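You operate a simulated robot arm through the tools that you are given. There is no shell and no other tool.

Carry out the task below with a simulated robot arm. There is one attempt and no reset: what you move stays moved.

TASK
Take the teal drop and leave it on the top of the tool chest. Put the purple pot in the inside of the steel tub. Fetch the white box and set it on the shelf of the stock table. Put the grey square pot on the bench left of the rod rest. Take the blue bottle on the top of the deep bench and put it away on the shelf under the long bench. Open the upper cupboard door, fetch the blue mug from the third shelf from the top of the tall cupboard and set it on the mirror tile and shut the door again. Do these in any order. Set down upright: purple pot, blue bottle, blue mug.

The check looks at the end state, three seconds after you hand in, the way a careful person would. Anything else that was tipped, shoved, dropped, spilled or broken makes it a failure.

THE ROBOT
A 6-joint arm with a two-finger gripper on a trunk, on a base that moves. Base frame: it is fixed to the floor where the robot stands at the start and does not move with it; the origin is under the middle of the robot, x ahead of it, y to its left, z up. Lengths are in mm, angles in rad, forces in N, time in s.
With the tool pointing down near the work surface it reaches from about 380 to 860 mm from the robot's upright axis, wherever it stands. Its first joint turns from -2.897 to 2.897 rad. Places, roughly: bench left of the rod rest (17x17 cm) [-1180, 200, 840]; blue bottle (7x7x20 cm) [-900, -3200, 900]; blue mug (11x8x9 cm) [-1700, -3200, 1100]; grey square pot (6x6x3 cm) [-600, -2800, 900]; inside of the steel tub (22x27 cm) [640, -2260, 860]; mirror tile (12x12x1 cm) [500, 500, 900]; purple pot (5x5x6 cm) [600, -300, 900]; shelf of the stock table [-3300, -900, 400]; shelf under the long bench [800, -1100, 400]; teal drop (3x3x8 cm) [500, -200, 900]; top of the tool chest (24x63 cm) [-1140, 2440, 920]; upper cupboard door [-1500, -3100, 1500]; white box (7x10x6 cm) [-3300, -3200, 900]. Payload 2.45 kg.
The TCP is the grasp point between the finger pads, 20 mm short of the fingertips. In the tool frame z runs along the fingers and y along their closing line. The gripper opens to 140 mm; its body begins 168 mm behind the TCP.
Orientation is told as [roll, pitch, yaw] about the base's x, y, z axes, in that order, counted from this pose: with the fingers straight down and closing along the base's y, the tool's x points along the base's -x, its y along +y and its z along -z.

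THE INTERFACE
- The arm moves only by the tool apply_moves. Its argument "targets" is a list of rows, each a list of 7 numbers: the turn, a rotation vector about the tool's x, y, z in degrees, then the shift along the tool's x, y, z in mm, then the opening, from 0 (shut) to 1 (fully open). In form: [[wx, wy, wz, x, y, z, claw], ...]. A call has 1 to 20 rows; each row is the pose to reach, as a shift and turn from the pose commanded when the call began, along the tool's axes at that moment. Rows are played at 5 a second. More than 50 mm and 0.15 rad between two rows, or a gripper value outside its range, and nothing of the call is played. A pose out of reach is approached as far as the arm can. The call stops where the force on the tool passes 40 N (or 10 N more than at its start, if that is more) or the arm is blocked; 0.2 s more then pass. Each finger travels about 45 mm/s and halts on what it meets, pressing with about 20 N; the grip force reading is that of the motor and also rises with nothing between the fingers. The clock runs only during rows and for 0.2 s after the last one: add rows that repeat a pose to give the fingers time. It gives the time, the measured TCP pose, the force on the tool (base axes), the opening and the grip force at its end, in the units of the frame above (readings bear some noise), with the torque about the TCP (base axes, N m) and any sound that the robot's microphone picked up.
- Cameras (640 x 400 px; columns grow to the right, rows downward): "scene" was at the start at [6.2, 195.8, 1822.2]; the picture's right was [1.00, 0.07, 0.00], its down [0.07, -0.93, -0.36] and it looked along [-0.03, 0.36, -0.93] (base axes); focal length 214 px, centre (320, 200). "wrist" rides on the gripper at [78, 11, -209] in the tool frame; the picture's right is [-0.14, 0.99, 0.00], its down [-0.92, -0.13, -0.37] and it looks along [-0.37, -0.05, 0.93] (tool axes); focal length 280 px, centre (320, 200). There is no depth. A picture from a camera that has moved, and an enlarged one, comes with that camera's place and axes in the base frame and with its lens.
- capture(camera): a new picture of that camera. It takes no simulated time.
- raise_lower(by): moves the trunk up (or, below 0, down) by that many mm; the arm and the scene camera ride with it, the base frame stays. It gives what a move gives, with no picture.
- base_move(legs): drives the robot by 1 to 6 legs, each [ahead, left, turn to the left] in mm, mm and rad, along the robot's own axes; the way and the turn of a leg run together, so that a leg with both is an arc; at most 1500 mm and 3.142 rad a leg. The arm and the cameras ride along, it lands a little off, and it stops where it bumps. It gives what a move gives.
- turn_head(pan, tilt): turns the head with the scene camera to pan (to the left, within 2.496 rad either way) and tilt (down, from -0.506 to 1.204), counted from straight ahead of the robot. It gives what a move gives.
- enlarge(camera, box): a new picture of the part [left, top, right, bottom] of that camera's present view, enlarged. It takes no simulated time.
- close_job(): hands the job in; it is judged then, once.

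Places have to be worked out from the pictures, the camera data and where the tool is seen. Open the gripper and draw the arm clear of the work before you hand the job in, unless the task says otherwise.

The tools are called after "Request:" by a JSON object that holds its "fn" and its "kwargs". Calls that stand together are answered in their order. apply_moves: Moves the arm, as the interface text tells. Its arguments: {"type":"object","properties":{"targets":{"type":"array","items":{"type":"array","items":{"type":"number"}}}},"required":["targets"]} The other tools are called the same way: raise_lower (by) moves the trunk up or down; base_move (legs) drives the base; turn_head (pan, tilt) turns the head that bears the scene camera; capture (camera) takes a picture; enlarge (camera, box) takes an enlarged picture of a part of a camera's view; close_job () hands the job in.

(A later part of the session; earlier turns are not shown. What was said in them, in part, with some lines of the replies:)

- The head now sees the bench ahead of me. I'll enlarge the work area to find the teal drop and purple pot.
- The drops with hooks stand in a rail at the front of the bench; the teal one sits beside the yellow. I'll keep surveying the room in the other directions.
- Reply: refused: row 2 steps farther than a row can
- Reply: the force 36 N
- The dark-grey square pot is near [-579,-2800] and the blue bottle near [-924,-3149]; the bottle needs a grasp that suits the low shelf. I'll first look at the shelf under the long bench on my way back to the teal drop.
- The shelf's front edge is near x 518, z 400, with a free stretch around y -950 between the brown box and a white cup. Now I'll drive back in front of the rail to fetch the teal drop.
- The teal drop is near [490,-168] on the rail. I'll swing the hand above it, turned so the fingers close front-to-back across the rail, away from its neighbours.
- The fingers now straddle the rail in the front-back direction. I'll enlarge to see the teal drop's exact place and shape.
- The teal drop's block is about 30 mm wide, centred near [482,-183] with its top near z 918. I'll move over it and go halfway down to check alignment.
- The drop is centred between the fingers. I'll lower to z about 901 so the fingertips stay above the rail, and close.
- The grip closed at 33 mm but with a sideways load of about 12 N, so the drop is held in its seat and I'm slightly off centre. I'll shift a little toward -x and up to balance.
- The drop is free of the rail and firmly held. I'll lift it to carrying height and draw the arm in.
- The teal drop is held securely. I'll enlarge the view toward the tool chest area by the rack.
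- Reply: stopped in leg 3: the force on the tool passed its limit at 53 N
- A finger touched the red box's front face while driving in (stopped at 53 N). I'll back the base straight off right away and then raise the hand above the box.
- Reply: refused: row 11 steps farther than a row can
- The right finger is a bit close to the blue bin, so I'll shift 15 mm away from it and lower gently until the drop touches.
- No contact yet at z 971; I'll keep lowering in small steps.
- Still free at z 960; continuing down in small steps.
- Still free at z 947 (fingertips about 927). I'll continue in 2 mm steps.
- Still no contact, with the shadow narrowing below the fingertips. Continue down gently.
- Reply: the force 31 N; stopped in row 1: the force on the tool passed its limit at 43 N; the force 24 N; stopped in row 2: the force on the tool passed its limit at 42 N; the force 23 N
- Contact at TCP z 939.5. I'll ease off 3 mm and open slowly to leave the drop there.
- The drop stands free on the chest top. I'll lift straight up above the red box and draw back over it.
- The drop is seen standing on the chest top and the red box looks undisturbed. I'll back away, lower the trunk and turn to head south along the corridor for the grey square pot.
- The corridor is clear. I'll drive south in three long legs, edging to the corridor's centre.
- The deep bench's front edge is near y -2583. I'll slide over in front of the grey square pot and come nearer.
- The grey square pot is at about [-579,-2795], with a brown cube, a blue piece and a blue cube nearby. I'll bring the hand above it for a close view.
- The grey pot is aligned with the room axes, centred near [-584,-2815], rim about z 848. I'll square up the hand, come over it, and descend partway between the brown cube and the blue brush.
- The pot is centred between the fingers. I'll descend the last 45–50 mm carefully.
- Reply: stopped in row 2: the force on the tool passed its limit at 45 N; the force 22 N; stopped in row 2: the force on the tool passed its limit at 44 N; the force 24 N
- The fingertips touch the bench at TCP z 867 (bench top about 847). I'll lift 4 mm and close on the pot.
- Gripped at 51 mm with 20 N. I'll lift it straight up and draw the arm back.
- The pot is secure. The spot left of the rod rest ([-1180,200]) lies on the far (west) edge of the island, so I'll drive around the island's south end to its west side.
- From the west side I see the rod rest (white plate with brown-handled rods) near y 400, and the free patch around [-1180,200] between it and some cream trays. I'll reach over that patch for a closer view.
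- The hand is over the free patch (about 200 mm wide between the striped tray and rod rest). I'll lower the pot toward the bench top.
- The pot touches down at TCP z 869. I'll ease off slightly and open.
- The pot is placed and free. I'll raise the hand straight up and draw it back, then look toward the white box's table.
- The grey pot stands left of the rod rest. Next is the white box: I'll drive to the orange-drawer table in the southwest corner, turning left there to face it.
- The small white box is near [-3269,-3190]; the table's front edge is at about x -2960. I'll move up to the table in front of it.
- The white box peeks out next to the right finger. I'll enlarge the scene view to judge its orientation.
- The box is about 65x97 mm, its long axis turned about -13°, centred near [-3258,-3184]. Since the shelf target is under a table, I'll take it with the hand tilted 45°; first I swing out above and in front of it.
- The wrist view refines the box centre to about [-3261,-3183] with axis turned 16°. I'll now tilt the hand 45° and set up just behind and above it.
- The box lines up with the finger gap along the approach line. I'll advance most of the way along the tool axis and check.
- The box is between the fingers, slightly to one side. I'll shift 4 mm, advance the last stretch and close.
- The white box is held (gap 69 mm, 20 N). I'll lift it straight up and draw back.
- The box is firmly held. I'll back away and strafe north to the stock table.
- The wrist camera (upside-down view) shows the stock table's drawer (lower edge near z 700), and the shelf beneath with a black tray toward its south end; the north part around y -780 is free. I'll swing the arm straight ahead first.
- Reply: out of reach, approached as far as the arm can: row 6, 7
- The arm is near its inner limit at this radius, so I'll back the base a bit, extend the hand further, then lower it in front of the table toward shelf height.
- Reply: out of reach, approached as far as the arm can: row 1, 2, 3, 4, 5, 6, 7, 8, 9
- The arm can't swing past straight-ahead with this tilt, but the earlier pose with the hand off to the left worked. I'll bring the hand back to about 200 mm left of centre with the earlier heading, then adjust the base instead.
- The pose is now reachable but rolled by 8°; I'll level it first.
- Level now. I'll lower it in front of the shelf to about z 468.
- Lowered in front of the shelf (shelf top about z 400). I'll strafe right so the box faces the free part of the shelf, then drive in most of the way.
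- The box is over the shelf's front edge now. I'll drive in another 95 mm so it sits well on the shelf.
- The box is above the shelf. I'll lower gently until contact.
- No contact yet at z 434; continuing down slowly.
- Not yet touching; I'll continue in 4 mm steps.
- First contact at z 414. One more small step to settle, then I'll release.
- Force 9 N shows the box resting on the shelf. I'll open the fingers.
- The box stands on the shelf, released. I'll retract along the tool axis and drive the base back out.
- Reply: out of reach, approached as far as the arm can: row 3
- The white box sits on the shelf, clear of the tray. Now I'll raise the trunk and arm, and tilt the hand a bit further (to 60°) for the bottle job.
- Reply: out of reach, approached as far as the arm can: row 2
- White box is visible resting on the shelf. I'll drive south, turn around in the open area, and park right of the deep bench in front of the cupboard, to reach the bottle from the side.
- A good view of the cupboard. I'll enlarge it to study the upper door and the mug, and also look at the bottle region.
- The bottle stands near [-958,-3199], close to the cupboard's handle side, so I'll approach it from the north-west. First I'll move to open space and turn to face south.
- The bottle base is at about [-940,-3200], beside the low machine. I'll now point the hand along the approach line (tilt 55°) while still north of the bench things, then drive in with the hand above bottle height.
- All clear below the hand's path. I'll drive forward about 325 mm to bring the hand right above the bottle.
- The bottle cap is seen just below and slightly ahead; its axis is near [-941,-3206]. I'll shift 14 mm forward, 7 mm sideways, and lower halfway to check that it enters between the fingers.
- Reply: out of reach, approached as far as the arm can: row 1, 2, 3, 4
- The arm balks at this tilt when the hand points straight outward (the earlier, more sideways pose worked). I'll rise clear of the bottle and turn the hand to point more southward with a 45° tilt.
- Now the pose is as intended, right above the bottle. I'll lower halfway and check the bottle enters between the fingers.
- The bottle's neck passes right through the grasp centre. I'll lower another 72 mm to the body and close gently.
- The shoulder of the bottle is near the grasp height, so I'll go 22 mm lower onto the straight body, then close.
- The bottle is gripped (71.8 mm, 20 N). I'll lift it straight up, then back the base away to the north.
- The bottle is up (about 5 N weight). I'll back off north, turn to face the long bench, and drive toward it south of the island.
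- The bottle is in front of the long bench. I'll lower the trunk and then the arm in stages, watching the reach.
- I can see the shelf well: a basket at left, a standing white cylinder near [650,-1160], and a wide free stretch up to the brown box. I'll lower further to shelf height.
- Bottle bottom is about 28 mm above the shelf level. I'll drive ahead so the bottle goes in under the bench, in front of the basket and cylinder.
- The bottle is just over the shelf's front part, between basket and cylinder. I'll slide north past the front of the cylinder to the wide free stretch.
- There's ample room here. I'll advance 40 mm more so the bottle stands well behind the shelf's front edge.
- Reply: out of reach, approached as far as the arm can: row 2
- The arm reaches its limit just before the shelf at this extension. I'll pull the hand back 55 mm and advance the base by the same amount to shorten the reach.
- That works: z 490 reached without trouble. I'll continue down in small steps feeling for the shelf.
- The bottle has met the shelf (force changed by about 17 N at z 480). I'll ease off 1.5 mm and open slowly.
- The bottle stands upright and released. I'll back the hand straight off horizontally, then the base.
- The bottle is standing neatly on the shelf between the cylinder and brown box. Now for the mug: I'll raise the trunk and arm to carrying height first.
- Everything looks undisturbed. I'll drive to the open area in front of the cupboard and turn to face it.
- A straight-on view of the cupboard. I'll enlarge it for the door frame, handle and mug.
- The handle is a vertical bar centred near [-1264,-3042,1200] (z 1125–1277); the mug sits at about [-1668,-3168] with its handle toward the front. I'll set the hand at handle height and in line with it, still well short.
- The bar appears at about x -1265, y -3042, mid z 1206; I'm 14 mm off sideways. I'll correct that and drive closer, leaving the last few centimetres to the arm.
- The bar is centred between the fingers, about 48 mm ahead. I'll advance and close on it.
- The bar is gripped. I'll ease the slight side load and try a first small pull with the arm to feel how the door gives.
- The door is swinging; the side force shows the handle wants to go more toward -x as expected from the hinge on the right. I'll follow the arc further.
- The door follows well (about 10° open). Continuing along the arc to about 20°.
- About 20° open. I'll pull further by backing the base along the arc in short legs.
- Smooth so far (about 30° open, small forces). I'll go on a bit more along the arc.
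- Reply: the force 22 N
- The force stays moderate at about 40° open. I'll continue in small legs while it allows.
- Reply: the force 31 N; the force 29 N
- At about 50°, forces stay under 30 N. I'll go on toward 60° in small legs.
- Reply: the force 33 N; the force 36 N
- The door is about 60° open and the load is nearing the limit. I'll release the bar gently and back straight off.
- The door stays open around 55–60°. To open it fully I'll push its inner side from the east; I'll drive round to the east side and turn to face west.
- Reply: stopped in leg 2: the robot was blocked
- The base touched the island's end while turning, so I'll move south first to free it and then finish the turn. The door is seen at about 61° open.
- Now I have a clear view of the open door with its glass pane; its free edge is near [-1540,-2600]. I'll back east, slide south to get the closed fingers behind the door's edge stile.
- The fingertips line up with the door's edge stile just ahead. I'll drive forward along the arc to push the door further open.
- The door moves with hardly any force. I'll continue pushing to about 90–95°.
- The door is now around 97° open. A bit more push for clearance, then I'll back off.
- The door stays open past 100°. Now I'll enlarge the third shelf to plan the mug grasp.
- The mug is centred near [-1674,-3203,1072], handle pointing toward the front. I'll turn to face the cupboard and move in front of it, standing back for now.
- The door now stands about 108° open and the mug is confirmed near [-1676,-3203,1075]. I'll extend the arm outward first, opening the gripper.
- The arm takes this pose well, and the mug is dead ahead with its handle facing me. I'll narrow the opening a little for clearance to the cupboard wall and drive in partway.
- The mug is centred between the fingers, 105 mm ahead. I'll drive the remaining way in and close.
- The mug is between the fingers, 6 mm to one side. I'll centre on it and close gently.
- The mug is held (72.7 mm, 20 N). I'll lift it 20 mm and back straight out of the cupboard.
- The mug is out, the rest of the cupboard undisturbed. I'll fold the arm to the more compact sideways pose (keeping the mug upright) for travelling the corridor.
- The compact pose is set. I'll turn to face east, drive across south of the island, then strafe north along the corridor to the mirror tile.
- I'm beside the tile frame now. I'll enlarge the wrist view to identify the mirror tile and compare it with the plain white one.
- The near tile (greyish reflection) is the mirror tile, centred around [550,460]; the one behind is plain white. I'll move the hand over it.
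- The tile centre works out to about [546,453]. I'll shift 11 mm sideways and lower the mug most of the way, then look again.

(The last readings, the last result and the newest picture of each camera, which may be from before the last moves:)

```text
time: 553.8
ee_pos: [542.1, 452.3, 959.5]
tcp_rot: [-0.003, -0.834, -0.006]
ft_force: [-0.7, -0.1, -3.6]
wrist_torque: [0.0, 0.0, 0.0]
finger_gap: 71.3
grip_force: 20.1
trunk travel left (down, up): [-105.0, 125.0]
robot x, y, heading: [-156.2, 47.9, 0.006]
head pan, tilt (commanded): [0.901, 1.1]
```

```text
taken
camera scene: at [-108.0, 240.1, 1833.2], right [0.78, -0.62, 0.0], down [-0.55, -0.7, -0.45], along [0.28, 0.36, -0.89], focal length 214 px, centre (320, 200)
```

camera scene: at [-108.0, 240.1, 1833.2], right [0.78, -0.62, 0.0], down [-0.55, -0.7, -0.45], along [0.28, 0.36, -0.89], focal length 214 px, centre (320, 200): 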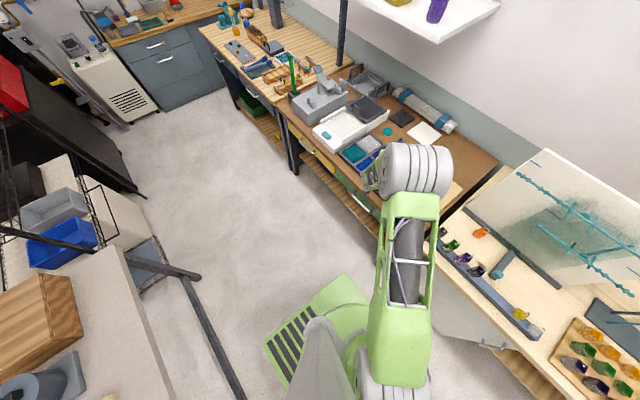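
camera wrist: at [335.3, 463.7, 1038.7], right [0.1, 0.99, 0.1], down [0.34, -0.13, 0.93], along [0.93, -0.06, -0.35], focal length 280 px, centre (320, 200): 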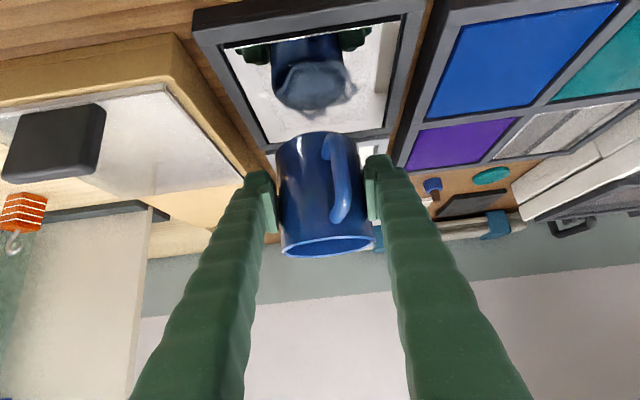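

The mirror now shows the mug's reflection, confirming the right tile; refined centre is about [531,463]. I'll shift accordingly and come down closer.

Request:
{"fn": "apply_moves", "kwargs": {"targets": [[0, 0, 0, 5, 5.5, -5.6, 0.4], [0, 0, 0, 10, 11, -11.1, 0.4], [0, 0, 0, 21, 11, -1, 0.4], [0, 0, 0, 32.3, 11, 9, 0.4], [0, 0, 0, 32.3, 11, 9, 0.4]]}}

Request:
{"fn": "capture", "kwargs": {"camera": "wrist"}}

```text
time: 555.0
ee_pos: [527.0, 463.6, 927.2]
tcp_rot: [-0.002, -0.839, -0.006]
ft_force: [-0.1, -0.2, -3.4]
wrist_torque: [0.0, 0.04, 0.0]
finger_gap: 71.3
grip_force: 19.9
trunk travel left (down, up): [-105.0, 125.0]
robot x, y, heading: [-160.1, 51.2, 0.0]
head pan, tilt (commanded): [0.901, 1.1]
```

```text
taken
camera wrist: at [320.4, 475.3, 1008.6], right [0.1, 0.99, 0.1], down [0.34, -0.13, 0.93], along [0.93, -0.06, -0.35], focal length 280 px, centre (320, 200)
```

wrist: 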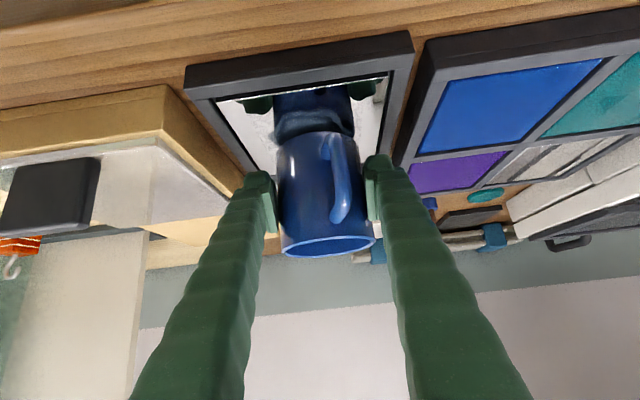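

The tile spans about x 477–597, y 400–522 and the mug (centre ≈[532,463]) is well inside. I'll lower in small steps until it touches.

Request:
{"fn": "apply_moves", "kwargs": {"targets": [[0, 0, 0, 3, 0, 2.7, 0.4], [0, 0, 0, 5.9, 0, 5.4, 0.4]]}}

Request:
{"fn": "apply_moves", "kwargs": {"targets": [[0, 0, 0, 1.5, 0, 1.35, 0.4], [0, 0, 0, 3, 0, 2.7, 0.4]]}}

Request:
{"fn": "apply_moves", "kwargs": {"targets": [[0, 0, 0, 1.1, 0, 1, 0.4], [0, 0, 0, 2.2, 0, 2, 0.4]]}}

```text
time: 555.6
ee_pos: [527.8, 463.6, 921.3]
tcp_rot: [0.0, -0.839, -0.007]
ft_force: [-1.1, -1.1, 4.8]
wrist_torque: [0.23, -0.08, 0.02]
finger_gap: 70.9
grip_force: 19.9
trunk travel left (down, up): [-105.0, 125.0]
robot x, y, heading: [-157.2, 49.3, -0.0]
head pan, tilt (commanded): [0.901, 1.1]
```

```text
time: 556.2
ee_pos: [526.3, 463.8, 917.2]
tcp_rot: [0.002, -0.84, -0.008]
ft_force: [-2.3, -2.9, 14.5]
wrist_torque: [0.03, -0.29, 0.07]
finger_gap: 71.2
grip_force: 19.5
trunk travel left (down, up): [-105.0, 125.0]
robot x, y, heading: [-157.0, 51.1, -0.001]
head pan, tilt (commanded): [0.901, 1.1]
```

```text
time: 556.8
ee_pos: [526.5, 462.3, 914.6]
tcp_rot: [0.0, -0.84, -0.007]
ft_force: [-1.9, -3.7, 14.7]
wrist_torque: [0.0, -0.24, 0.06]
finger_gap: 71.1
grip_force: 19.8
trunk travel left (down, up): [-105.0, 125.0]
robot x, y, heading: [-156.7, 54.5, -0.004]
head pan, tilt (commanded): [0.901, 1.1]
```

The mug is resting on the tile (force steady near 15 N). I'll open the fingers now.

Request:
{"fn": "apply_moves", "kwargs": {"targets": [[0, 0, 0, 0, 0, 0, 0.5], [0, 0, 0, 0, 0, 0, 0.58], [0, 0, 0, 0, 0, 0, 0.66], [0, 0, 0, 0, 0, 0, 0.73], [0, 0, 0, 0, 0, 0, 0.75], [0, 0, 0, 0, 0, 0, 0.75]]}}

Request:
{"fn": "capture", "kwargs": {"camera": "wrist"}}

```text
time: 558.2
ee_pos: [527.3, 462.9, 912.9]
tcp_rot: [-0.003, -0.838, -0.005]
ft_force: [0.0, -0.8, 0.0]
wrist_torque: [-0.04, -0.01, -0.01]
finger_gap: 105.0
grip_force: 0.1
trunk travel left (down, up): [-105.0, 125.0]
robot x, y, heading: [-159.7, 47.3, -0.003]
head pan, tilt (commanded): [0.901, 1.1]
```

```text
taken
camera wrist: at [320.3, 475.1, 993.9], right [0.1, 0.99, 0.1], down [0.34, -0.13, 0.93], along [0.93, -0.06, -0.35], focal length 280 px, centre (320, 200)
```

wrist: 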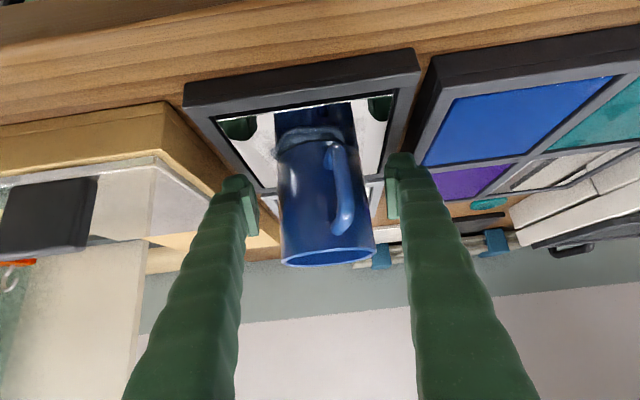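

The mug stands upright on the mirror tile and is free. I'll draw the hand straight back, then the base.

Request:
{"fn": "apply_moves", "kwargs": {"targets": [[0, 0, 0, 13.4, 0, -14.9, 0.75], [0, 0, 0, 26.8, 0, -29.7, 0.75], [0, 0, 0, 46.8, 0, -52, 0.75]]}}

Request:
{"fn": "base_move", "kwargs": {"legs": [[-130, 0, 0]]}}

Request:
{"fn": "capture", "kwargs": {"camera": "wrist"}}

```text
time: 559.0
ee_pos: [455.9, 463.5, 913.5]
tcp_rot: [-0.002, -0.837, -0.006]
ft_force: [-1.0, 0.1, 0.5]
wrist_torque: [0.02, -0.01, -0.01]
finger_gap: 105.0
grip_force: 0.1
trunk travel left (down, up): [-105.0, 125.0]
robot x, y, heading: [-158.1, 51.2, 0.003]
head pan, tilt (commanded): [0.901, 1.1]
```

```text
time: 560.3
ee_pos: [327.2, 464.8, 913.3]
tcp_rot: [-0.003, -0.839, -0.002]
ft_force: [0.1, -1.1, -0.1]
wrist_torque: [0.01, -0.02, -0.02]
finger_gap: 105.3
grip_force: 0.0
trunk travel left (down, up): [-105.0, 125.0]
robot x, y, heading: [-286.7, 50.4, -0.002]
head pan, tilt (commanded): [0.901, 1.1]
```

```text
taken
camera wrist: at [120.5, 476.4, 994.1], right [0.1, 0.99, 0.1], down [0.34, -0.13, 0.93], along [0.93, -0.06, -0.35], focal length 280 px, centre (320, 200)
```

wrist: 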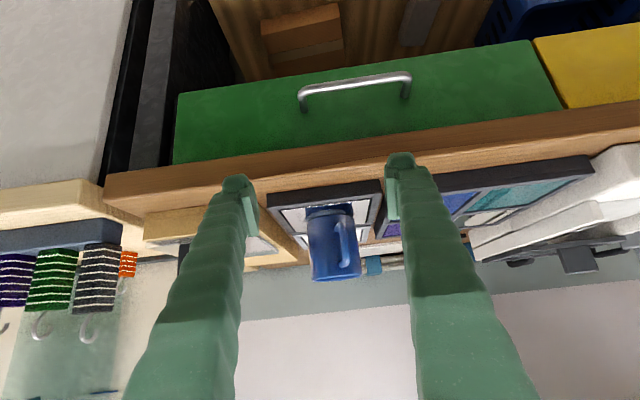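

The mug stands upright on the mirror tile. Last step is shutting the cupboard door: I'll raise the arm, shut the fingers, and drive back along the corridor.

Request:
{"fn": "apply_moves", "kwargs": {"targets": [[0, 0, 0, -35.5, 0, -32, 0.6], [0, 0, 0, -71, 0, -64, 0.45], [0, 0, 0, -106.5, 0, -96, 0.3], [0, 0, 0, -142, 0, -128, 0.15], [0, 0, 0, -177.5, 0, -160, 0.0], [0, 0, 0, -213, 0, -192, 0.0]]}}

Request:
{"fn": "turn_head", "kwargs": {"pan": 0.5, "tilt": 0.9}}

Request:
{"fn": "capture", "kwargs": {"camera": "scene"}}

Request:
{"fn": "enlarge", "kwargs": {"camera": "scene", "box": [180, 120, 360, 260]}}

```text
time: 561.7
ee_pos: [326.5, 464.7, 1199.8]
tcp_rot: [-0.002, -0.838, -0.005]
ft_force: [0.2, 0.3, 0.2]
wrist_torque: [0.03, -0.02, -0.02]
finger_gap: 0.0
grip_force: 12.0
trunk travel left (down, up): [-105.0, 125.0]
robot x, y, heading: [-288.8, 50.2, -0.002]
head pan, tilt (commanded): [0.901, 1.1]
```

```text
time: 562.5
ee_pos: [328.2, 466.1, 1198.7]
tcp_rot: [-0.002, -0.838, -0.003]
ft_force: [0.8, -0.3, -0.6]
wrist_torque: [0.01, 0.03, -0.02]
finger_gap: 0.0
grip_force: 19.8
trunk travel left (down, up): [-105.0, 125.0]
robot x, y, heading: [-288.7, 50.8, -0.001]
head pan, tilt (commanded): [0.499, 0.901]
```

```text
taken
camera scene: at [-210.2, 226.8, 1846.9], right [0.48, -0.88, 0.0], down [-0.69, -0.38, -0.62], along [0.54, 0.3, -0.78], focal length 214 px, centre (320, 200)
```

scene: 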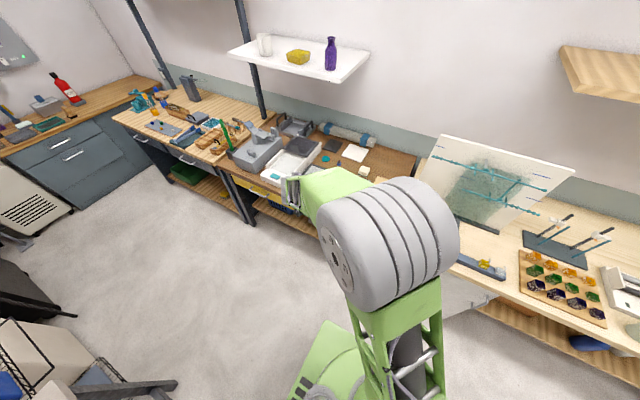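

```text
2.86 times, centred on (270, 190) of scene
camera zoom: at [-210.2, 226.8, 1846.9], right [0.48, -0.88, 0.0], down [-0.69, -0.38, -0.62], along [0.54, 0.3, -0.78], focal length 613 px, centre (463, 229)
```

zoom: 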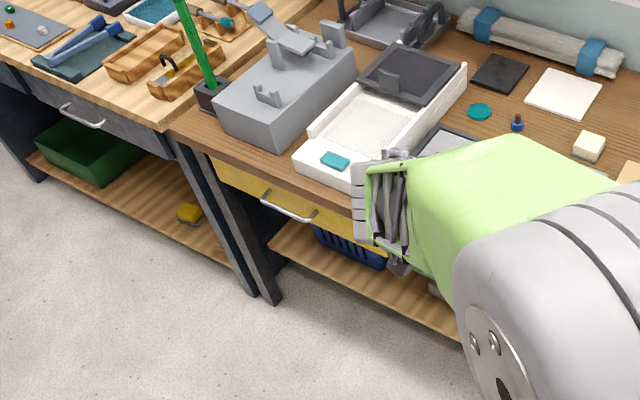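

I'll drive back to the cupboard's west side: down the corridor, around south of the island, then turn to face south.

Request:
{"fn": "base_move", "kwargs": {"legs": [[0, -950, 0], [0, -950, 0], [-1450, 0, 0], [-740, 120, 0], [0, 0, -1.571]]}}

Request:
{"fn": "turn_head", "kwargs": {"pan": 0.3, "tilt": 0.5}}

Request:
{"fn": "capture", "kwargs": {"camera": "scene"}}

Request:
{"fn": "capture", "kwargs": {"camera": "wrist"}}

```text
time: 593.6
ee_pos: [-2033.0, -2346.4, 1200.1]
tcp_rot: [-0.001, -0.837, -1.542]
ft_force: [-0.4, -0.4, 0.1]
wrist_torque: [0.01, -0.01, 0.0]
finger_gap: 0.0
grip_force: 19.9
trunk travel left (down, up): [-105.0, 125.0]
robot x, y, heading: [-2464.7, -1745.2, -1.543]
head pan, tilt (commanded): [0.499, 0.901]
```

```text
time: 594.5
ee_pos: [-2034.1, -2346.1, 1198.7]
tcp_rot: [-0.003, -0.839, -1.543]
ft_force: [-1.1, 0.0, -0.5]
wrist_torque: [0.03, 0.03, -0.01]
finger_gap: 0.0
grip_force: 20.4
trunk travel left (down, up): [-105.0, 125.0]
robot x, y, heading: [-2463.6, -1744.0, -1.541]
head pan, tilt (commanded): [0.3, 0.499]
```

```text
taken
camera scene: at [-2298.6, -1836.4, 1880.8], right [-0.95, -0.33, 0.0], down [-0.16, 0.45, -0.88], along [0.29, -0.83, -0.48], focal length 214 px, centre (320, 200)
```

scene: 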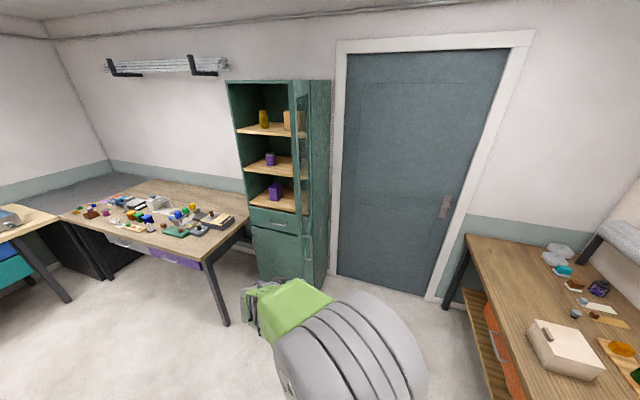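

```text
taken
camera wrist: at [-2028.0, -2138.1, 1280.1], right [0.99, -0.07, 0.1], down [-0.12, -0.35, 0.93], along [-0.03, -0.94, -0.35], focal length 280 px, centre (320, 200)
```

wrist: 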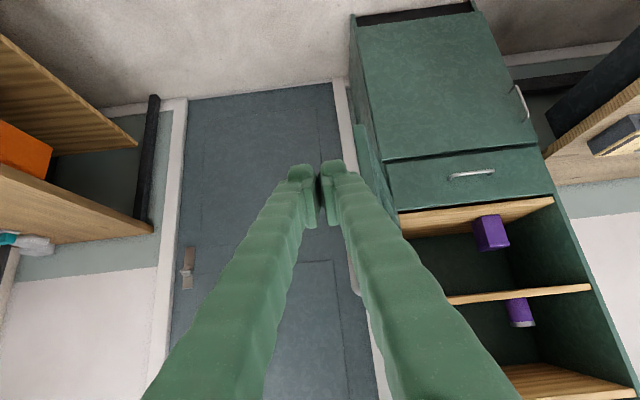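

The door is seen nearly edge-on from here. I'll shift west to clear its edge and move ahead so the hand is on its outer side.

Request:
{"fn": "base_move", "kwargs": {"legs": [[0, -100, -0.03], [340, 0, 0]]}}

Request:
{"fn": "capture", "kwargs": {"camera": "scene"}}

Request:
{"fn": "capture", "kwargs": {"camera": "wrist"}}

```text
time: 597.8
ee_pos: [-2155.8, -2699.6, 1198.1]
tcp_rot: [-0.002, -0.837, -1.576]
ft_force: [-0.2, -0.7, -0.8]
wrist_torque: [0.03, -0.01, 0.01]
finger_gap: 0.1
grip_force: 20.0
trunk travel left (down, up): [-105.0, 125.0]
robot x, y, heading: [-2568.9, -2084.2, -1.574]
head pan, tilt (commanded): [0.3, 0.499]
```

```text
taken
camera scene: at [-2402.2, -2182.7, 1880.8], right [-0.96, -0.29, 0.0], down [-0.14, 0.46, -0.88], along [0.26, -0.84, -0.48], focal length 214 px, centre (320, 200)
```

scene: 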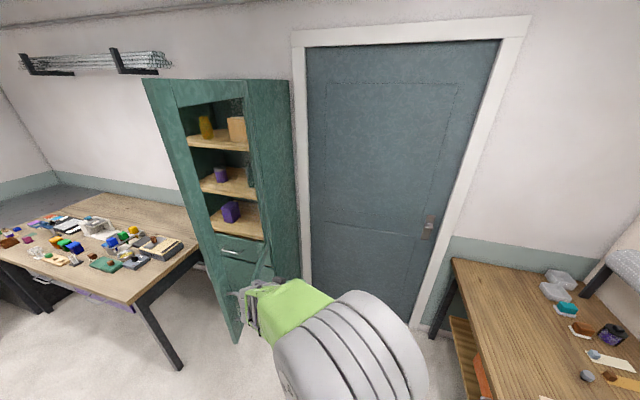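

```text
taken
camera wrist: at [-2142.0, -2493.1, 1279.9], right [0.99, -0.1, 0.1], down [-0.13, -0.34, 0.93], along [-0.06, -0.93, -0.35], focal length 280 px, centre (320, 200)
```

wrist: 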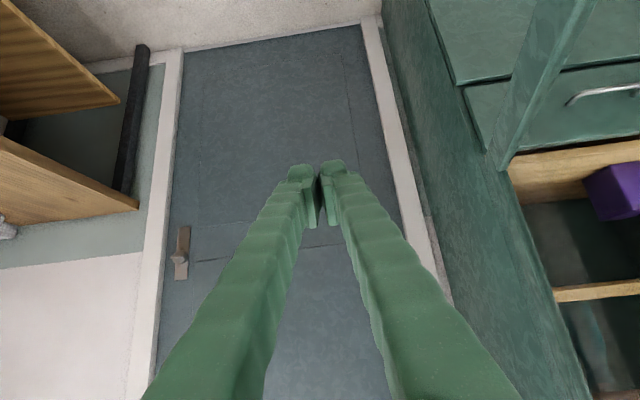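

The door's outer face is now to my left, at about 105°. The handle bar sits on the edge stile up to z 1277, so I'll raise the fingers above it and line them up with the stile before pushing.

Request:
{"fn": "apply_moves", "kwargs": {"targets": [[0, 0, 0, -30, 0, -27, 0.0], [0, 0, 0, -60, 0, -54, 0.0], [0, 0, 0, -90, 0, -81, 0.0], [0, 0, 0, -119, 0, -107, 0.0]]}}

Request:
{"fn": "base_move", "kwargs": {"legs": [[-128, 0, 0], [0, 130, 0]]}}

Request:
{"fn": "capture", "kwargs": {"camera": "wrist"}}

Request:
{"fn": "capture", "kwargs": {"camera": "scene"}}

```text
time: 598.8
ee_pos: [-2155.8, -2699.6, 1358.4]
tcp_rot: [0.0, -0.839, -1.578]
ft_force: [0.0, -0.7, 0.3]
wrist_torque: [0.0, -0.01, 0.04]
finger_gap: 0.0
grip_force: 19.9
trunk travel left (down, up): [-105.0, 125.0]
robot x, y, heading: [-2567.6, -2088.8, -1.569]
head pan, tilt (commanded): [0.3, 0.499]
```

```text
time: 601.5
ee_pos: [-2027.6, -2576.5, 1358.1]
tcp_rot: [-0.001, -0.838, -1.579]
ft_force: [-0.1, -0.8, 0.0]
wrist_torque: [0.02, 0.0, -0.02]
finger_gap: 0.3
grip_force: 19.9
trunk travel left (down, up): [-105.0, 125.0]
robot x, y, heading: [-2438.4, -1957.8, -1.577]
head pan, tilt (commanded): [0.3, 0.499]
```

```text
taken
camera wrist: at [-2012.7, -2368.3, 1439.2], right [0.99, -0.1, 0.1], down [-0.13, -0.34, 0.93], along [-0.06, -0.93, -0.35], focal length 280 px, centre (320, 200)
```

wrist: 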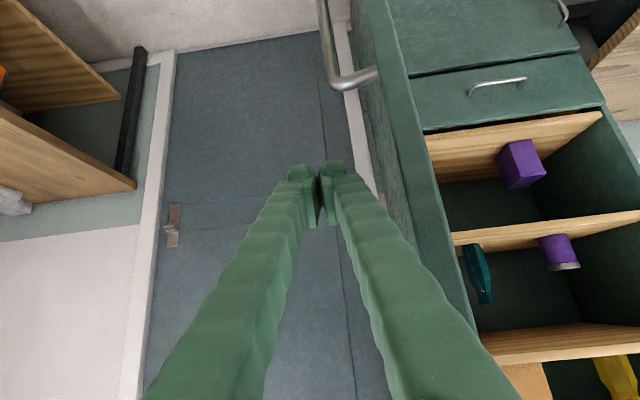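

```text
taken
camera scene: at [-2272.0, -2055.9, 1880.8], right [-0.96, -0.29, 0.0], down [-0.14, 0.46, -0.88], along [0.25, -0.84, -0.48], focal length 214 px, centre (320, 200)
```

scene: 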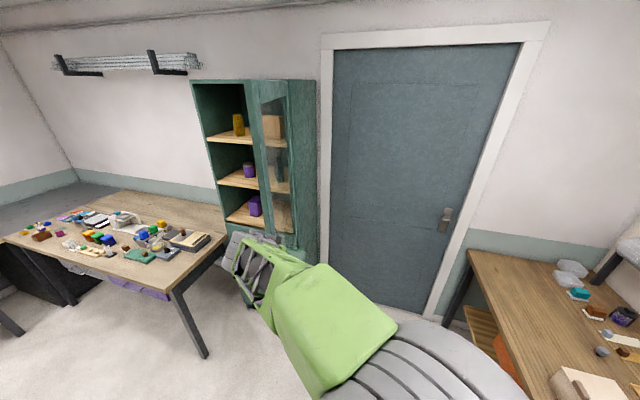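

The fingertips are just outside the stile and above the handle. I'll strafe east along the arc to swing the door toward closing.

Request:
{"fn": "base_move", "kwargs": {"legs": [[-10, 95, 0], [-14, 98, 0]]}}

Request:
{"fn": "capture", "kwargs": {"camera": "wrist"}}

Request:
{"fn": "capture", "kwargs": {"camera": "scene"}}

```text
time: 604.1
ee_pos: [-1834.7, -2552.2, 1357.6]
tcp_rot: [-0.004, -0.837, -1.579]
ft_force: [0.3, -0.1, -0.2]
wrist_torque: [-0.06, 0.07, -0.06]
finger_gap: 0.0
grip_force: 19.6
trunk travel left (down, up): [-105.0, 125.0]
robot x, y, heading: [-2246.9, -1934.6, -1.576]
head pan, tilt (commanded): [0.3, 0.499]
```

```text
taken
camera wrist: at [-1819.8, -2345.4, 1439.2], right [0.99, -0.1, 0.1], down [-0.13, -0.34, 0.93], along [-0.06, -0.93, -0.35], focal length 280 px, centre (320, 200)
```

wrist: 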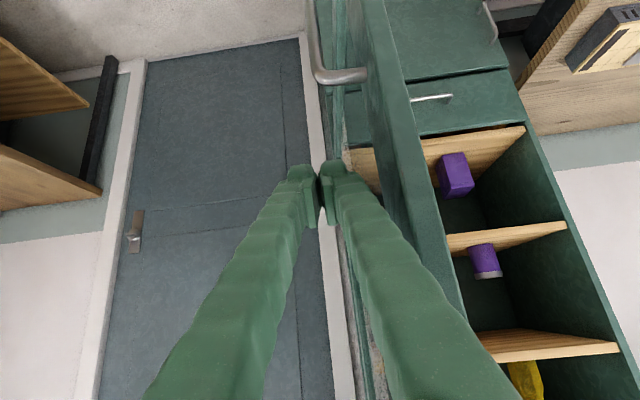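

```text
taken
camera scene: at [-2079.0, -2033.0, 1880.8], right [-0.96, -0.29, 0.0], down [-0.14, 0.46, -0.88], along [0.25, -0.84, -0.48], focal length 214 px, centre (320, 200)
```

scene: 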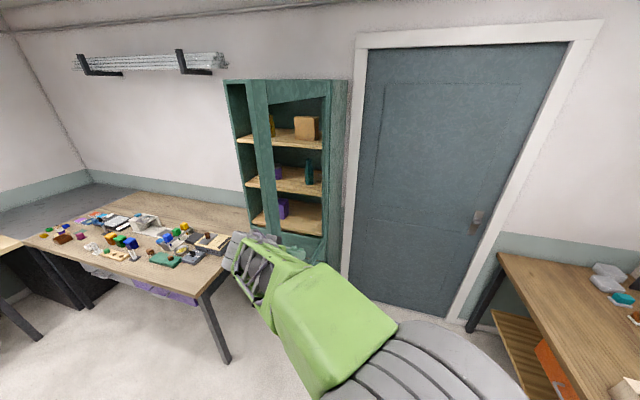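

The door swings along. I'll continue on the arc.

Request:
{"fn": "base_move", "kwargs": {"legs": [[6, 71, 0], [12, 72, 0], [20, 67, 0]]}}

Request:
{"fn": "capture", "kwargs": {"camera": "wrist"}}

Request:
{"fn": "capture", "kwargs": {"camera": "scene"}}

```text
time: 607.2
ee_pos: [-1624.0, -2592.7, 1358.9]
tcp_rot: [0.0, -0.839, -1.58]
ft_force: [0.7, 0.4, -1.1]
wrist_torque: [-0.04, 0.03, -0.04]
finger_gap: 0.0
grip_force: 19.4
trunk travel left (down, up): [-105.0, 125.0]
robot x, y, heading: [-2035.0, -1971.2, -1.573]
head pan, tilt (commanded): [0.3, 0.499]
```

```text
taken
camera wrist: at [-1609.8, -2385.0, 1439.1], right [0.99, -0.1, 0.1], down [-0.13, -0.34, 0.93], along [-0.06, -0.93, -0.35], focal length 280 px, centre (320, 200)
```

wrist: 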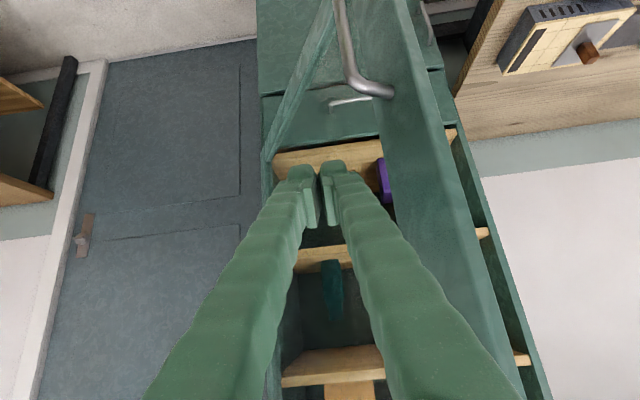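

```text
taken
camera scene: at [-1869.0, -2072.6, 1880.8], right [-0.96, -0.29, 0.0], down [-0.14, 0.46, -0.88], along [0.25, -0.84, -0.48], focal length 214 px, centre (320, 200)
```

scene: 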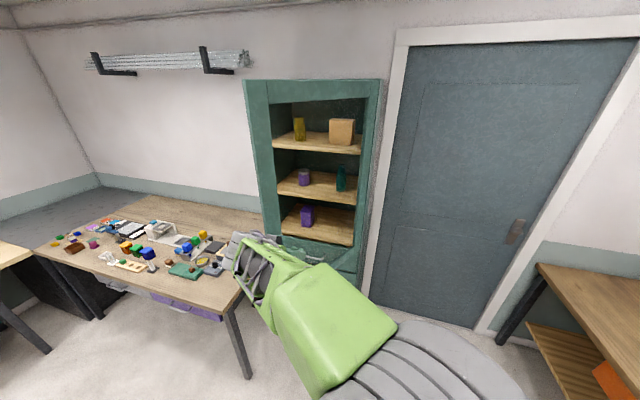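

The door coasted ahead to about 55–60°. I'll follow up and keep pushing the stile toward closed.

Request:
{"fn": "base_move", "kwargs": {"legs": [[28, 105, 0], [59, 76, 0]]}}

Request:
{"fn": "capture", "kwargs": {"camera": "wrist"}}

Request:
{"fn": "capture", "kwargs": {"camera": "scene"}}

```text
time: 609.7
ee_pos: [-1444.8, -2680.4, 1357.7]
tcp_rot: [-0.002, -0.836, -1.581]
ft_force: [0.3, -0.8, -0.3]
wrist_torque: [0.02, 0.01, -0.04]
finger_gap: 0.0
grip_force: 19.5
trunk travel left (down, up): [-105.0, 125.0]
robot x, y, heading: [-1856.7, -2064.8, -1.579]
head pan, tilt (commanded): [0.3, 0.499]
```

```text
taken
camera wrist: at [-1430.1, -2473.4, 1438.9], right [0.99, -0.1, 0.1], down [-0.13, -0.34, 0.93], along [-0.06, -0.93, -0.35], focal length 280 px, centre (320, 200)
```

wrist: 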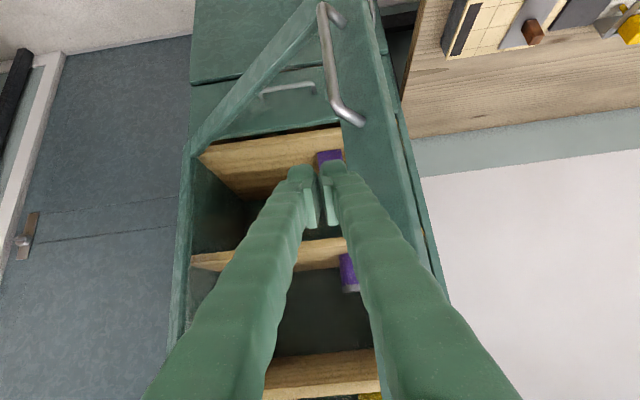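

```text
taken
camera scene: at [-1688.8, -2160.7, 1880.7], right [-0.96, -0.29, 0.0], down [-0.14, 0.46, -0.88], along [0.25, -0.84, -0.48], focal length 214 px, centre (320, 200)
```

scene: 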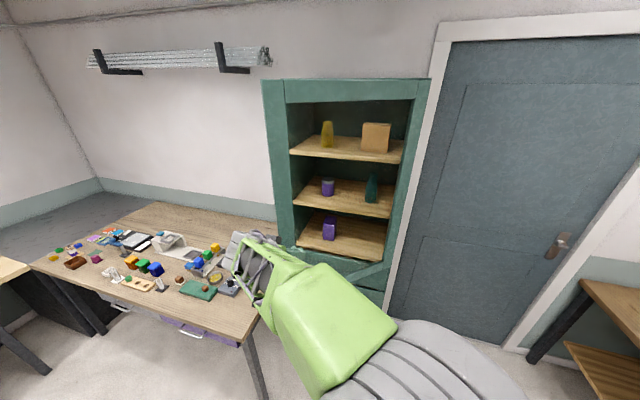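

The door is now at about 40°. I'll keep following the stile along the arc.

Request:
{"fn": "base_move", "kwargs": {"legs": [[33, 45, 0], [80, 50, 0], [66, 33, 0]]}}

Request:
{"fn": "capture", "kwargs": {"camera": "wrist"}}

Request:
{"fn": "capture", "kwargs": {"camera": "scene"}}

```text
time: 612.1
ee_pos: [-1318.6, -2861.9, 1355.1]
tcp_rot: [-0.001, -0.837, -1.582]
ft_force: [0.0, -0.7, -0.5]
wrist_torque: [0.05, 0.01, -0.02]
finger_gap: 0.0
grip_force: 20.1
trunk travel left (down, up): [-105.0, 125.0]
robot x, y, heading: [-1729.2, -2241.9, -1.576]
head pan, tilt (commanded): [0.3, 0.499]
```

```text
taken
camera wrist: at [-1304.4, -2654.3, 1438.7], right [0.99, -0.11, 0.1], down [-0.13, -0.34, 0.93], along [-0.06, -0.93, -0.35], focal length 280 px, centre (320, 200)
```

wrist: 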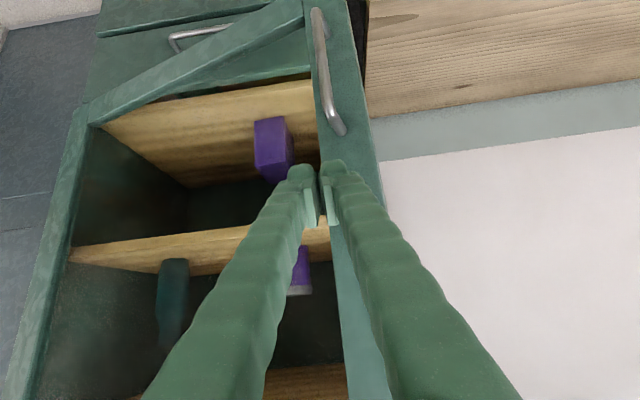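

```text
taken
camera scene: at [-1562.9, -2341.5, 1880.7], right [-0.96, -0.29, 0.0], down [-0.14, 0.46, -0.88], along [0.25, -0.84, -0.48], focal length 214 px, centre (320, 200)
```

scene: 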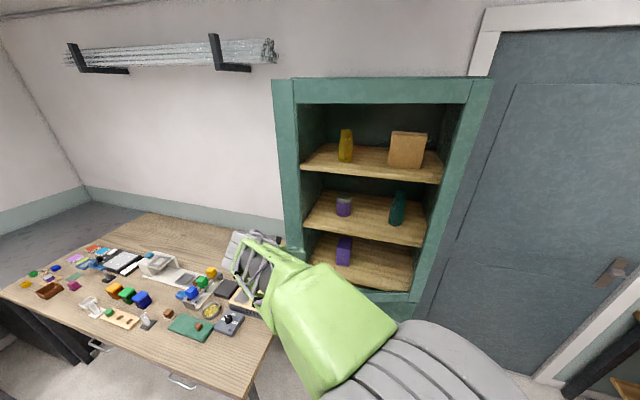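

The door is at about 16°, stile dead ahead of the fingertips. I'll push straight in now.

Request:
{"fn": "base_move", "kwargs": {"legs": [[55, 40, 0], [60, 10, 0]]}}

Request:
{"fn": "capture", "kwargs": {"camera": "wrist"}}

```text
time: 613.7
ee_pos: [-1270.9, -2976.2, 1357.9]
tcp_rot: [-0.003, -0.834, -1.582]
ft_force: [0.4, -0.3, 0.3]
wrist_torque: [0.02, 0.02, -0.02]
finger_gap: 0.1
grip_force: 20.3
trunk travel left (down, up): [-105.0, 125.0]
robot x, y, heading: [-1679.1, -2353.8, -1.576]
head pan, tilt (commanded): [0.3, 0.499]
```

```text
taken
camera wrist: at [-1255.9, -2768.8, 1438.8], right [0.99, -0.11, 0.1], down [-0.13, -0.34, 0.93], along [-0.06, -0.93, -0.35], focal length 280 px, centre (320, 200)
```

wrist: 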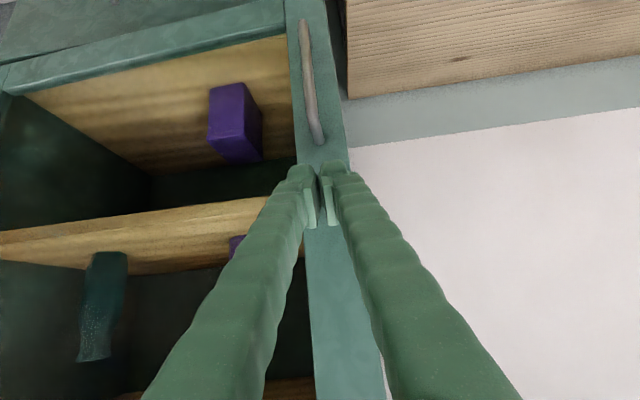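

The door is almost shut (about 2–3° left). I'll make the final push with the arm in small steps so I feel the closed stop.

Request:
{"fn": "apply_moves", "kwargs": {"targets": [[0, 0, 0, -10, 0, 11.1, 0.0], [0, 0, 0, -20, 0, 22.3, 0.0], [0, 0, 0, -30, 0, 33.4, 0.0], [0, 0, 0, -36, 0, 40, 0.0], [0, 0, 0, -40, 0, 44.6, 0.0]]}}

Request:
{"fn": "apply_moves", "kwargs": {"targets": [[0, 0, 0, -4, 0, 4.5, 0.0], [0, 0, 0, -8, 0, 8.9, 0.0], [0, 0, 0, -12, 0, 13.4, 0.0]]}}

Request:
{"fn": "capture", "kwargs": {"camera": "wrist"}}

```text
time: 614.9
ee_pos: [-1271.5, -3035.7, 1357.5]
tcp_rot: [-0.001, -0.838, -1.584]
ft_force: [-0.4, 0.6, -0.5]
wrist_torque: [-0.03, 0.01, -0.01]
finger_gap: 0.0
grip_force: 19.9
trunk travel left (down, up): [-105.0, 125.0]
robot x, y, heading: [-1680.8, -2356.5, -1.58]
head pan, tilt (commanded): [0.3, 0.499]
```

```text
time: 615.7
ee_pos: [-1272.7, -3046.5, 1357.1]
tcp_rot: [-0.002, -0.835, -1.584]
ft_force: [-6.1, 32.6, -4.3]
wrist_torque: [0.07, 0.08, 0.03]
finger_gap: 6.0
grip_force: 29.7
trunk travel left (down, up): [-105.0, 125.0]
robot x, y, heading: [-1680.5, -2355.0, -1.576]
head pan, tilt (commanded): [0.3, 0.499]
```

```text
taken
camera wrist: at [-1256.7, -2839.4, 1439.4], right [0.99, -0.11, 0.1], down [-0.13, -0.34, 0.93], along [-0.06, -0.93, -0.35], focal length 280 px, centre (320, 200)
```

wrist: 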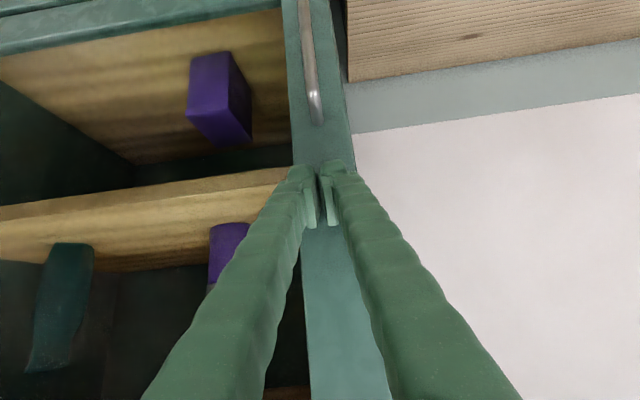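

The door met its stop with 33 N. I'll back off and check that it is fully shut.

Request:
{"fn": "apply_moves", "kwargs": {"targets": [[0, 0, 0, 10, 0, -11.1, 0.0], [0, 0, 0, 30, 0, -33.4, 0.0], [0, 0, 0, 50, 0, -55.7, 0.1]]}}

Request:
{"fn": "base_move", "kwargs": {"legs": [[-350, 0, 0]]}}

Request:
{"fn": "turn_head", "kwargs": {"pan": 0.1, "tilt": 0.5}}

Request:
{"fn": "capture", "kwargs": {"camera": "scene"}}

Request:
{"fn": "enlarge", "kwargs": {"camera": "scene", "box": [240, 70, 440, 270]}}

Request:
{"fn": "capture", "kwargs": {"camera": "wrist"}}

```text
time: 616.5
ee_pos: [-1270.6, -2977.1, 1359.4]
tcp_rot: [0.001, -0.838, -1.583]
ft_force: [0.0, -0.3, -0.7]
wrist_torque: [-0.04, -0.02, 0.01]
finger_gap: 14.0
grip_force: 0.1
trunk travel left (down, up): [-105.0, 125.0]
robot x, y, heading: [-1680.2, -2355.1, -1.578]
head pan, tilt (commanded): [0.3, 0.499]
```

```text
time: 618.8
ee_pos: [-1268.2, -2630.6, 1358.6]
tcp_rot: [-0.002, -0.839, -1.585]
ft_force: [0.8, 0.8, -1.0]
wrist_torque: [-0.03, 0.01, -0.01]
finger_gap: 14.2
grip_force: 0.1
trunk travel left (down, up): [-105.0, 125.0]
robot x, y, heading: [-1681.0, -2011.3, -1.579]
head pan, tilt (commanded): [0.3, 0.499]
```

```text
time: 619.5
ee_pos: [-1268.7, -2630.6, 1358.4]
tcp_rot: [-0.002, -0.837, -1.584]
ft_force: [-0.5, -0.8, 0.1]
wrist_torque: [-0.01, -0.04, 0.03]
finger_gap: 14.0
grip_force: 0.1
trunk travel left (down, up): [-105.0, 125.0]
robot x, y, heading: [-1680.6, -2011.6, -1.582]
head pan, tilt (commanded): [0.099, 0.499]
```

```text
taken
camera scene: at [-1529.6, -2109.6, 1880.9], right [-1.0, -0.09, 0.0], down [-0.04, 0.48, -0.88], along [0.08, -0.87, -0.48], focal length 214 px, centre (320, 200)
```

scene: 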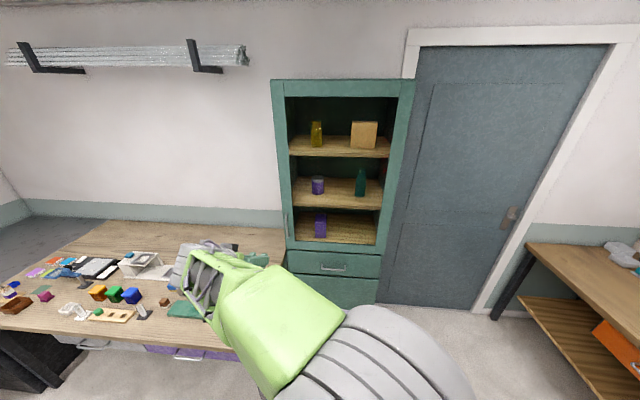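

```text
2.00 times, centred on (340, 170) of scene
camera zoom: at [-1529.6, -2109.6, 1880.9], right [-1.0, -0.09, 0.0], down [-0.04, 0.48, -0.88], along [0.08, -0.87, -0.48], focal length 429 px, centre (280, 260)
```

zoom: 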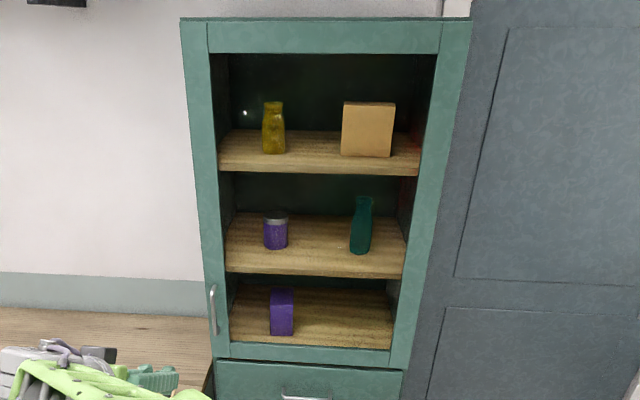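

```text
taken
camera wrist: at [-1253.0, -2422.7, 1439.3], right [0.99, -0.11, 0.1], down [-0.13, -0.34, 0.93], along [-0.06, -0.93, -0.35], focal length 280 px, centre (320, 200)
```

wrist: 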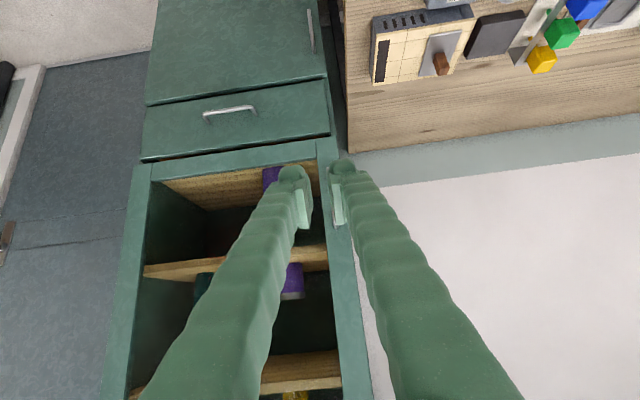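

The door is shut and looks as it did at the start. Before handing in, I'll look back over the room to check the island and the other placed things.

Request:
{"fn": "turn_head", "kwargs": {"pan": 2.49, "tilt": 0.35}}

Request:
{"fn": "capture", "kwargs": {"camera": "scene"}}

Request:
{"fn": "enlarge", "kwargs": {"camera": "scene", "box": [60, 130, 360, 340]}}

Request:
{"fn": "enlarge", "kwargs": {"camera": "scene", "box": [340, 110, 640, 320]}}

```text
time: 621.7
ee_pos: [-1267.9, -2629.8, 1358.2]
tcp_rot: [-0.001, -0.836, -1.585]
ft_force: [-0.4, -0.1, -0.7]
wrist_torque: [0.0, 0.0, 0.0]
finger_gap: 14.3
grip_force: 0.0
trunk travel left (down, up): [-105.0, 125.0]
robot x, y, heading: [-1679.0, -2007.4, -1.58]
head pan, tilt (commanded): [2.491, 0.351]
```

```text
taken
camera scene: at [-1480.7, -1945.6, 1894.5], right [0.79, -0.61, 0.0], down [-0.21, -0.27, -0.94], along [0.58, 0.74, -0.34], focal length 214 px, centre (320, 200)
```

scene: 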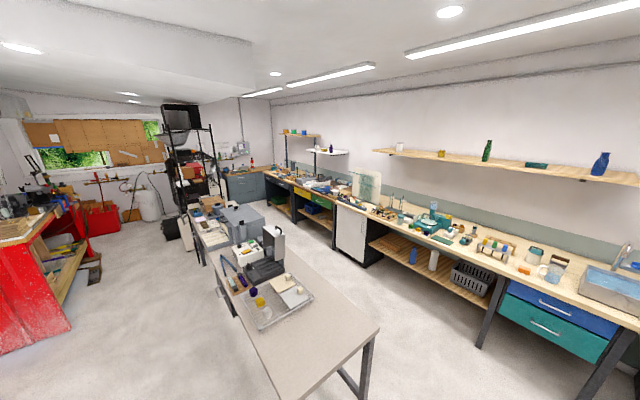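

```text
1.90 times, centred on (210, 235) of scene
camera zoom: at [-1480.7, -1945.6, 1894.5], right [0.79, -0.61, 0.0], down [-0.21, -0.27, -0.94], along [0.58, 0.74, -0.34], focal length 408 px, centre (530, 133)
```

zoom: 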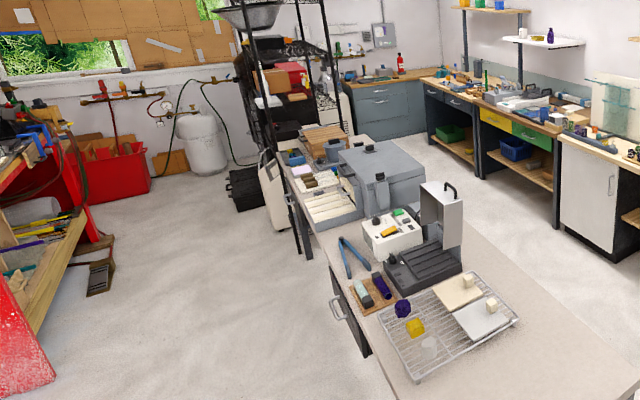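

```text
1.90 times, centred on (490, 215) of scene
camera zoom: at [-1480.7, -1945.6, 1894.5], right [0.79, -0.61, 0.0], down [-0.21, -0.27, -0.94], along [0.58, 0.74, -0.34], focal length 408 px, centre (-4, 171)
```

zoom: 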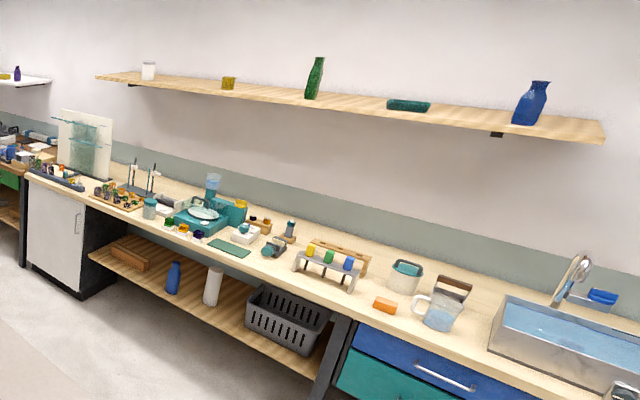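

The bottle stands on the shelf, the island's things are in place, and the door is shut. I'll open the gripper, back well clear, and take one last look at the cupboard.

Request:
{"fn": "apply_moves", "kwargs": {"targets": [[0, 0, 0, 0, 0, 0, 0.4], [0, 0, 0, 0, 0, 0, 0.8], [0, 0, 0, 0, 0, 0, 1.0], [0, 0, 0, 0, 0, 0, 1.0], [0, 0, 0, 0, 0, 0, 1.0], [0, 0, 0, 0, 0, 0, 1.0], [0, 0, 0, 0, 0, 0, 1.0]]}}

Request:
{"fn": "base_move", "kwargs": {"legs": [[-150, -350, 0]]}}

Request:
{"fn": "turn_head", "kwargs": {"pan": 0.4, "tilt": 0.45}}

Request:
{"fn": "capture", "kwargs": {"camera": "scene"}}

Request:
{"fn": "enlarge", "kwargs": {"camera": "scene", "box": [200, 80, 380, 260]}}

```text
time: 623.3
ee_pos: [-1268.6, -2630.6, 1357.8]
tcp_rot: [-0.001, -0.837, -1.586]
ft_force: [-0.1, -0.2, -0.5]
wrist_torque: [0.04, 0.03, -0.02]
finger_gap: 140.2
grip_force: 0.1
trunk travel left (down, up): [-105.0, 125.0]
robot x, y, heading: [-1679.1, -2005.2, -1.581]
head pan, tilt (commanded): [2.491, 0.351]
```

```text
time: 627.0
ee_pos: [-1617.6, -2477.6, 1359.1]
tcp_rot: [-0.002, -0.837, -1.584]
ft_force: [-0.1, -0.1, -0.2]
wrist_torque: [0.01, 0.01, 0.02]
finger_gap: 140.0
grip_force: 0.1
trunk travel left (down, up): [-105.0, 125.0]
robot x, y, heading: [-2026.1, -1853.4, -1.581]
head pan, tilt (commanded): [2.491, 0.351]
```

```text
time: 629.0
ee_pos: [-1616.5, -2477.7, 1357.6]
tcp_rot: [-0.001, -0.837, -1.581]
ft_force: [-0.5, 1.2, -0.5]
wrist_torque: [-0.01, 0.0, 0.05]
finger_gap: 139.8
grip_force: 0.1
trunk travel left (down, up): [-105.0, 125.0]
robot x, y, heading: [-2027.7, -1858.6, -1.58]
head pan, tilt (commanded): [0.4, 0.45]
```

```text
taken
camera scene: at [-1851.8, -1951.8, 1885.3], right [-0.92, -0.38, 0.0], down [-0.17, 0.4, -0.9], along [0.34, -0.83, -0.44], focal length 214 px, centre (320, 200)
```

scene: 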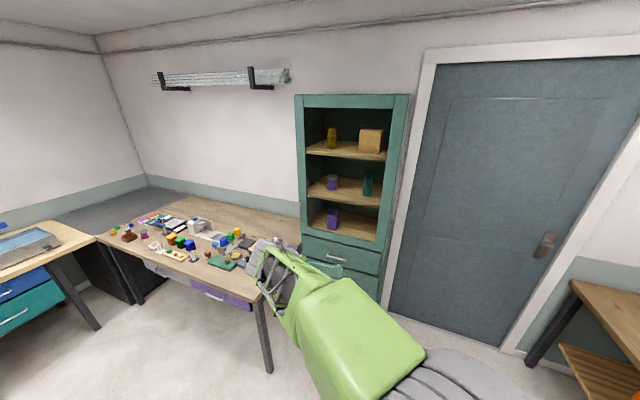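

```text
2.22 times, centred on (290, 170) of scene
camera zoom: at [-1851.8, -1951.8, 1885.3], right [-0.92, -0.38, 0.0], down [-0.17, 0.4, -0.9], along [0.34, -0.83, -0.44], focal length 477 px, centre (387, 267)
```

zoom: 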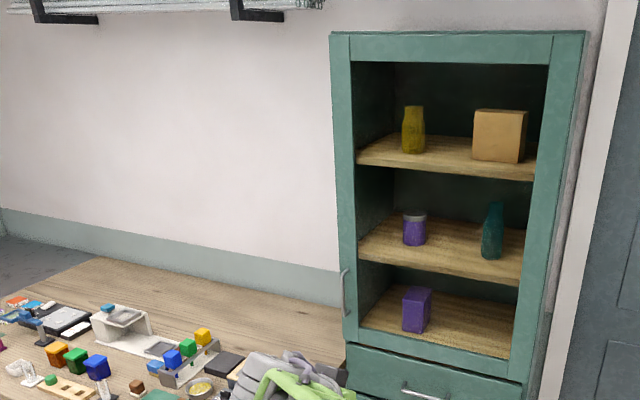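

The cupboard door is shut, the gripper is open and the arm is clear. All six jobs are in place, so I'm handing in.

Request:
{"fn": "close_job", "kwargs": {}}

```text
The job is handed in.
```

I handed the job in with all six placements done, but I also bumped two things on the way.

| Item | Where it ended up |
|---|---|
| Purple pot | On the floor of the steel tub, which holds water. I set it down upright; afterwards it showed only as a dark shape under the water. |
| Teal drop | Standing on the tool chest top, behind the red box. |
| Grey square pot | On the bench left of the rod rest, at about [-1177, 205]. |
| White box | On the stock table shelf, to one side of the black tray. |
| Blue bottle | Upright on the shelf under the long bench, still standing there when I looked back later. |
| Blue mug | Upright on the mirror tile. I last saw it as I backed away. |
| Upper cupboard door | Shut again. I pushed it to its stop and checked it from two angles. |

**Contacts that could count against the result:**
- **Red box:** a finger hit the red box on the tool chest with about 53 N while I was driving in. I backed off at once, and it looked square on the chest afterwards.
- **Island bench:** the base touched the south end of the island bench while turning and stopped there. Everything on the bench looked in place when I checked later.

The gripper is open and the arm is clear of the work.
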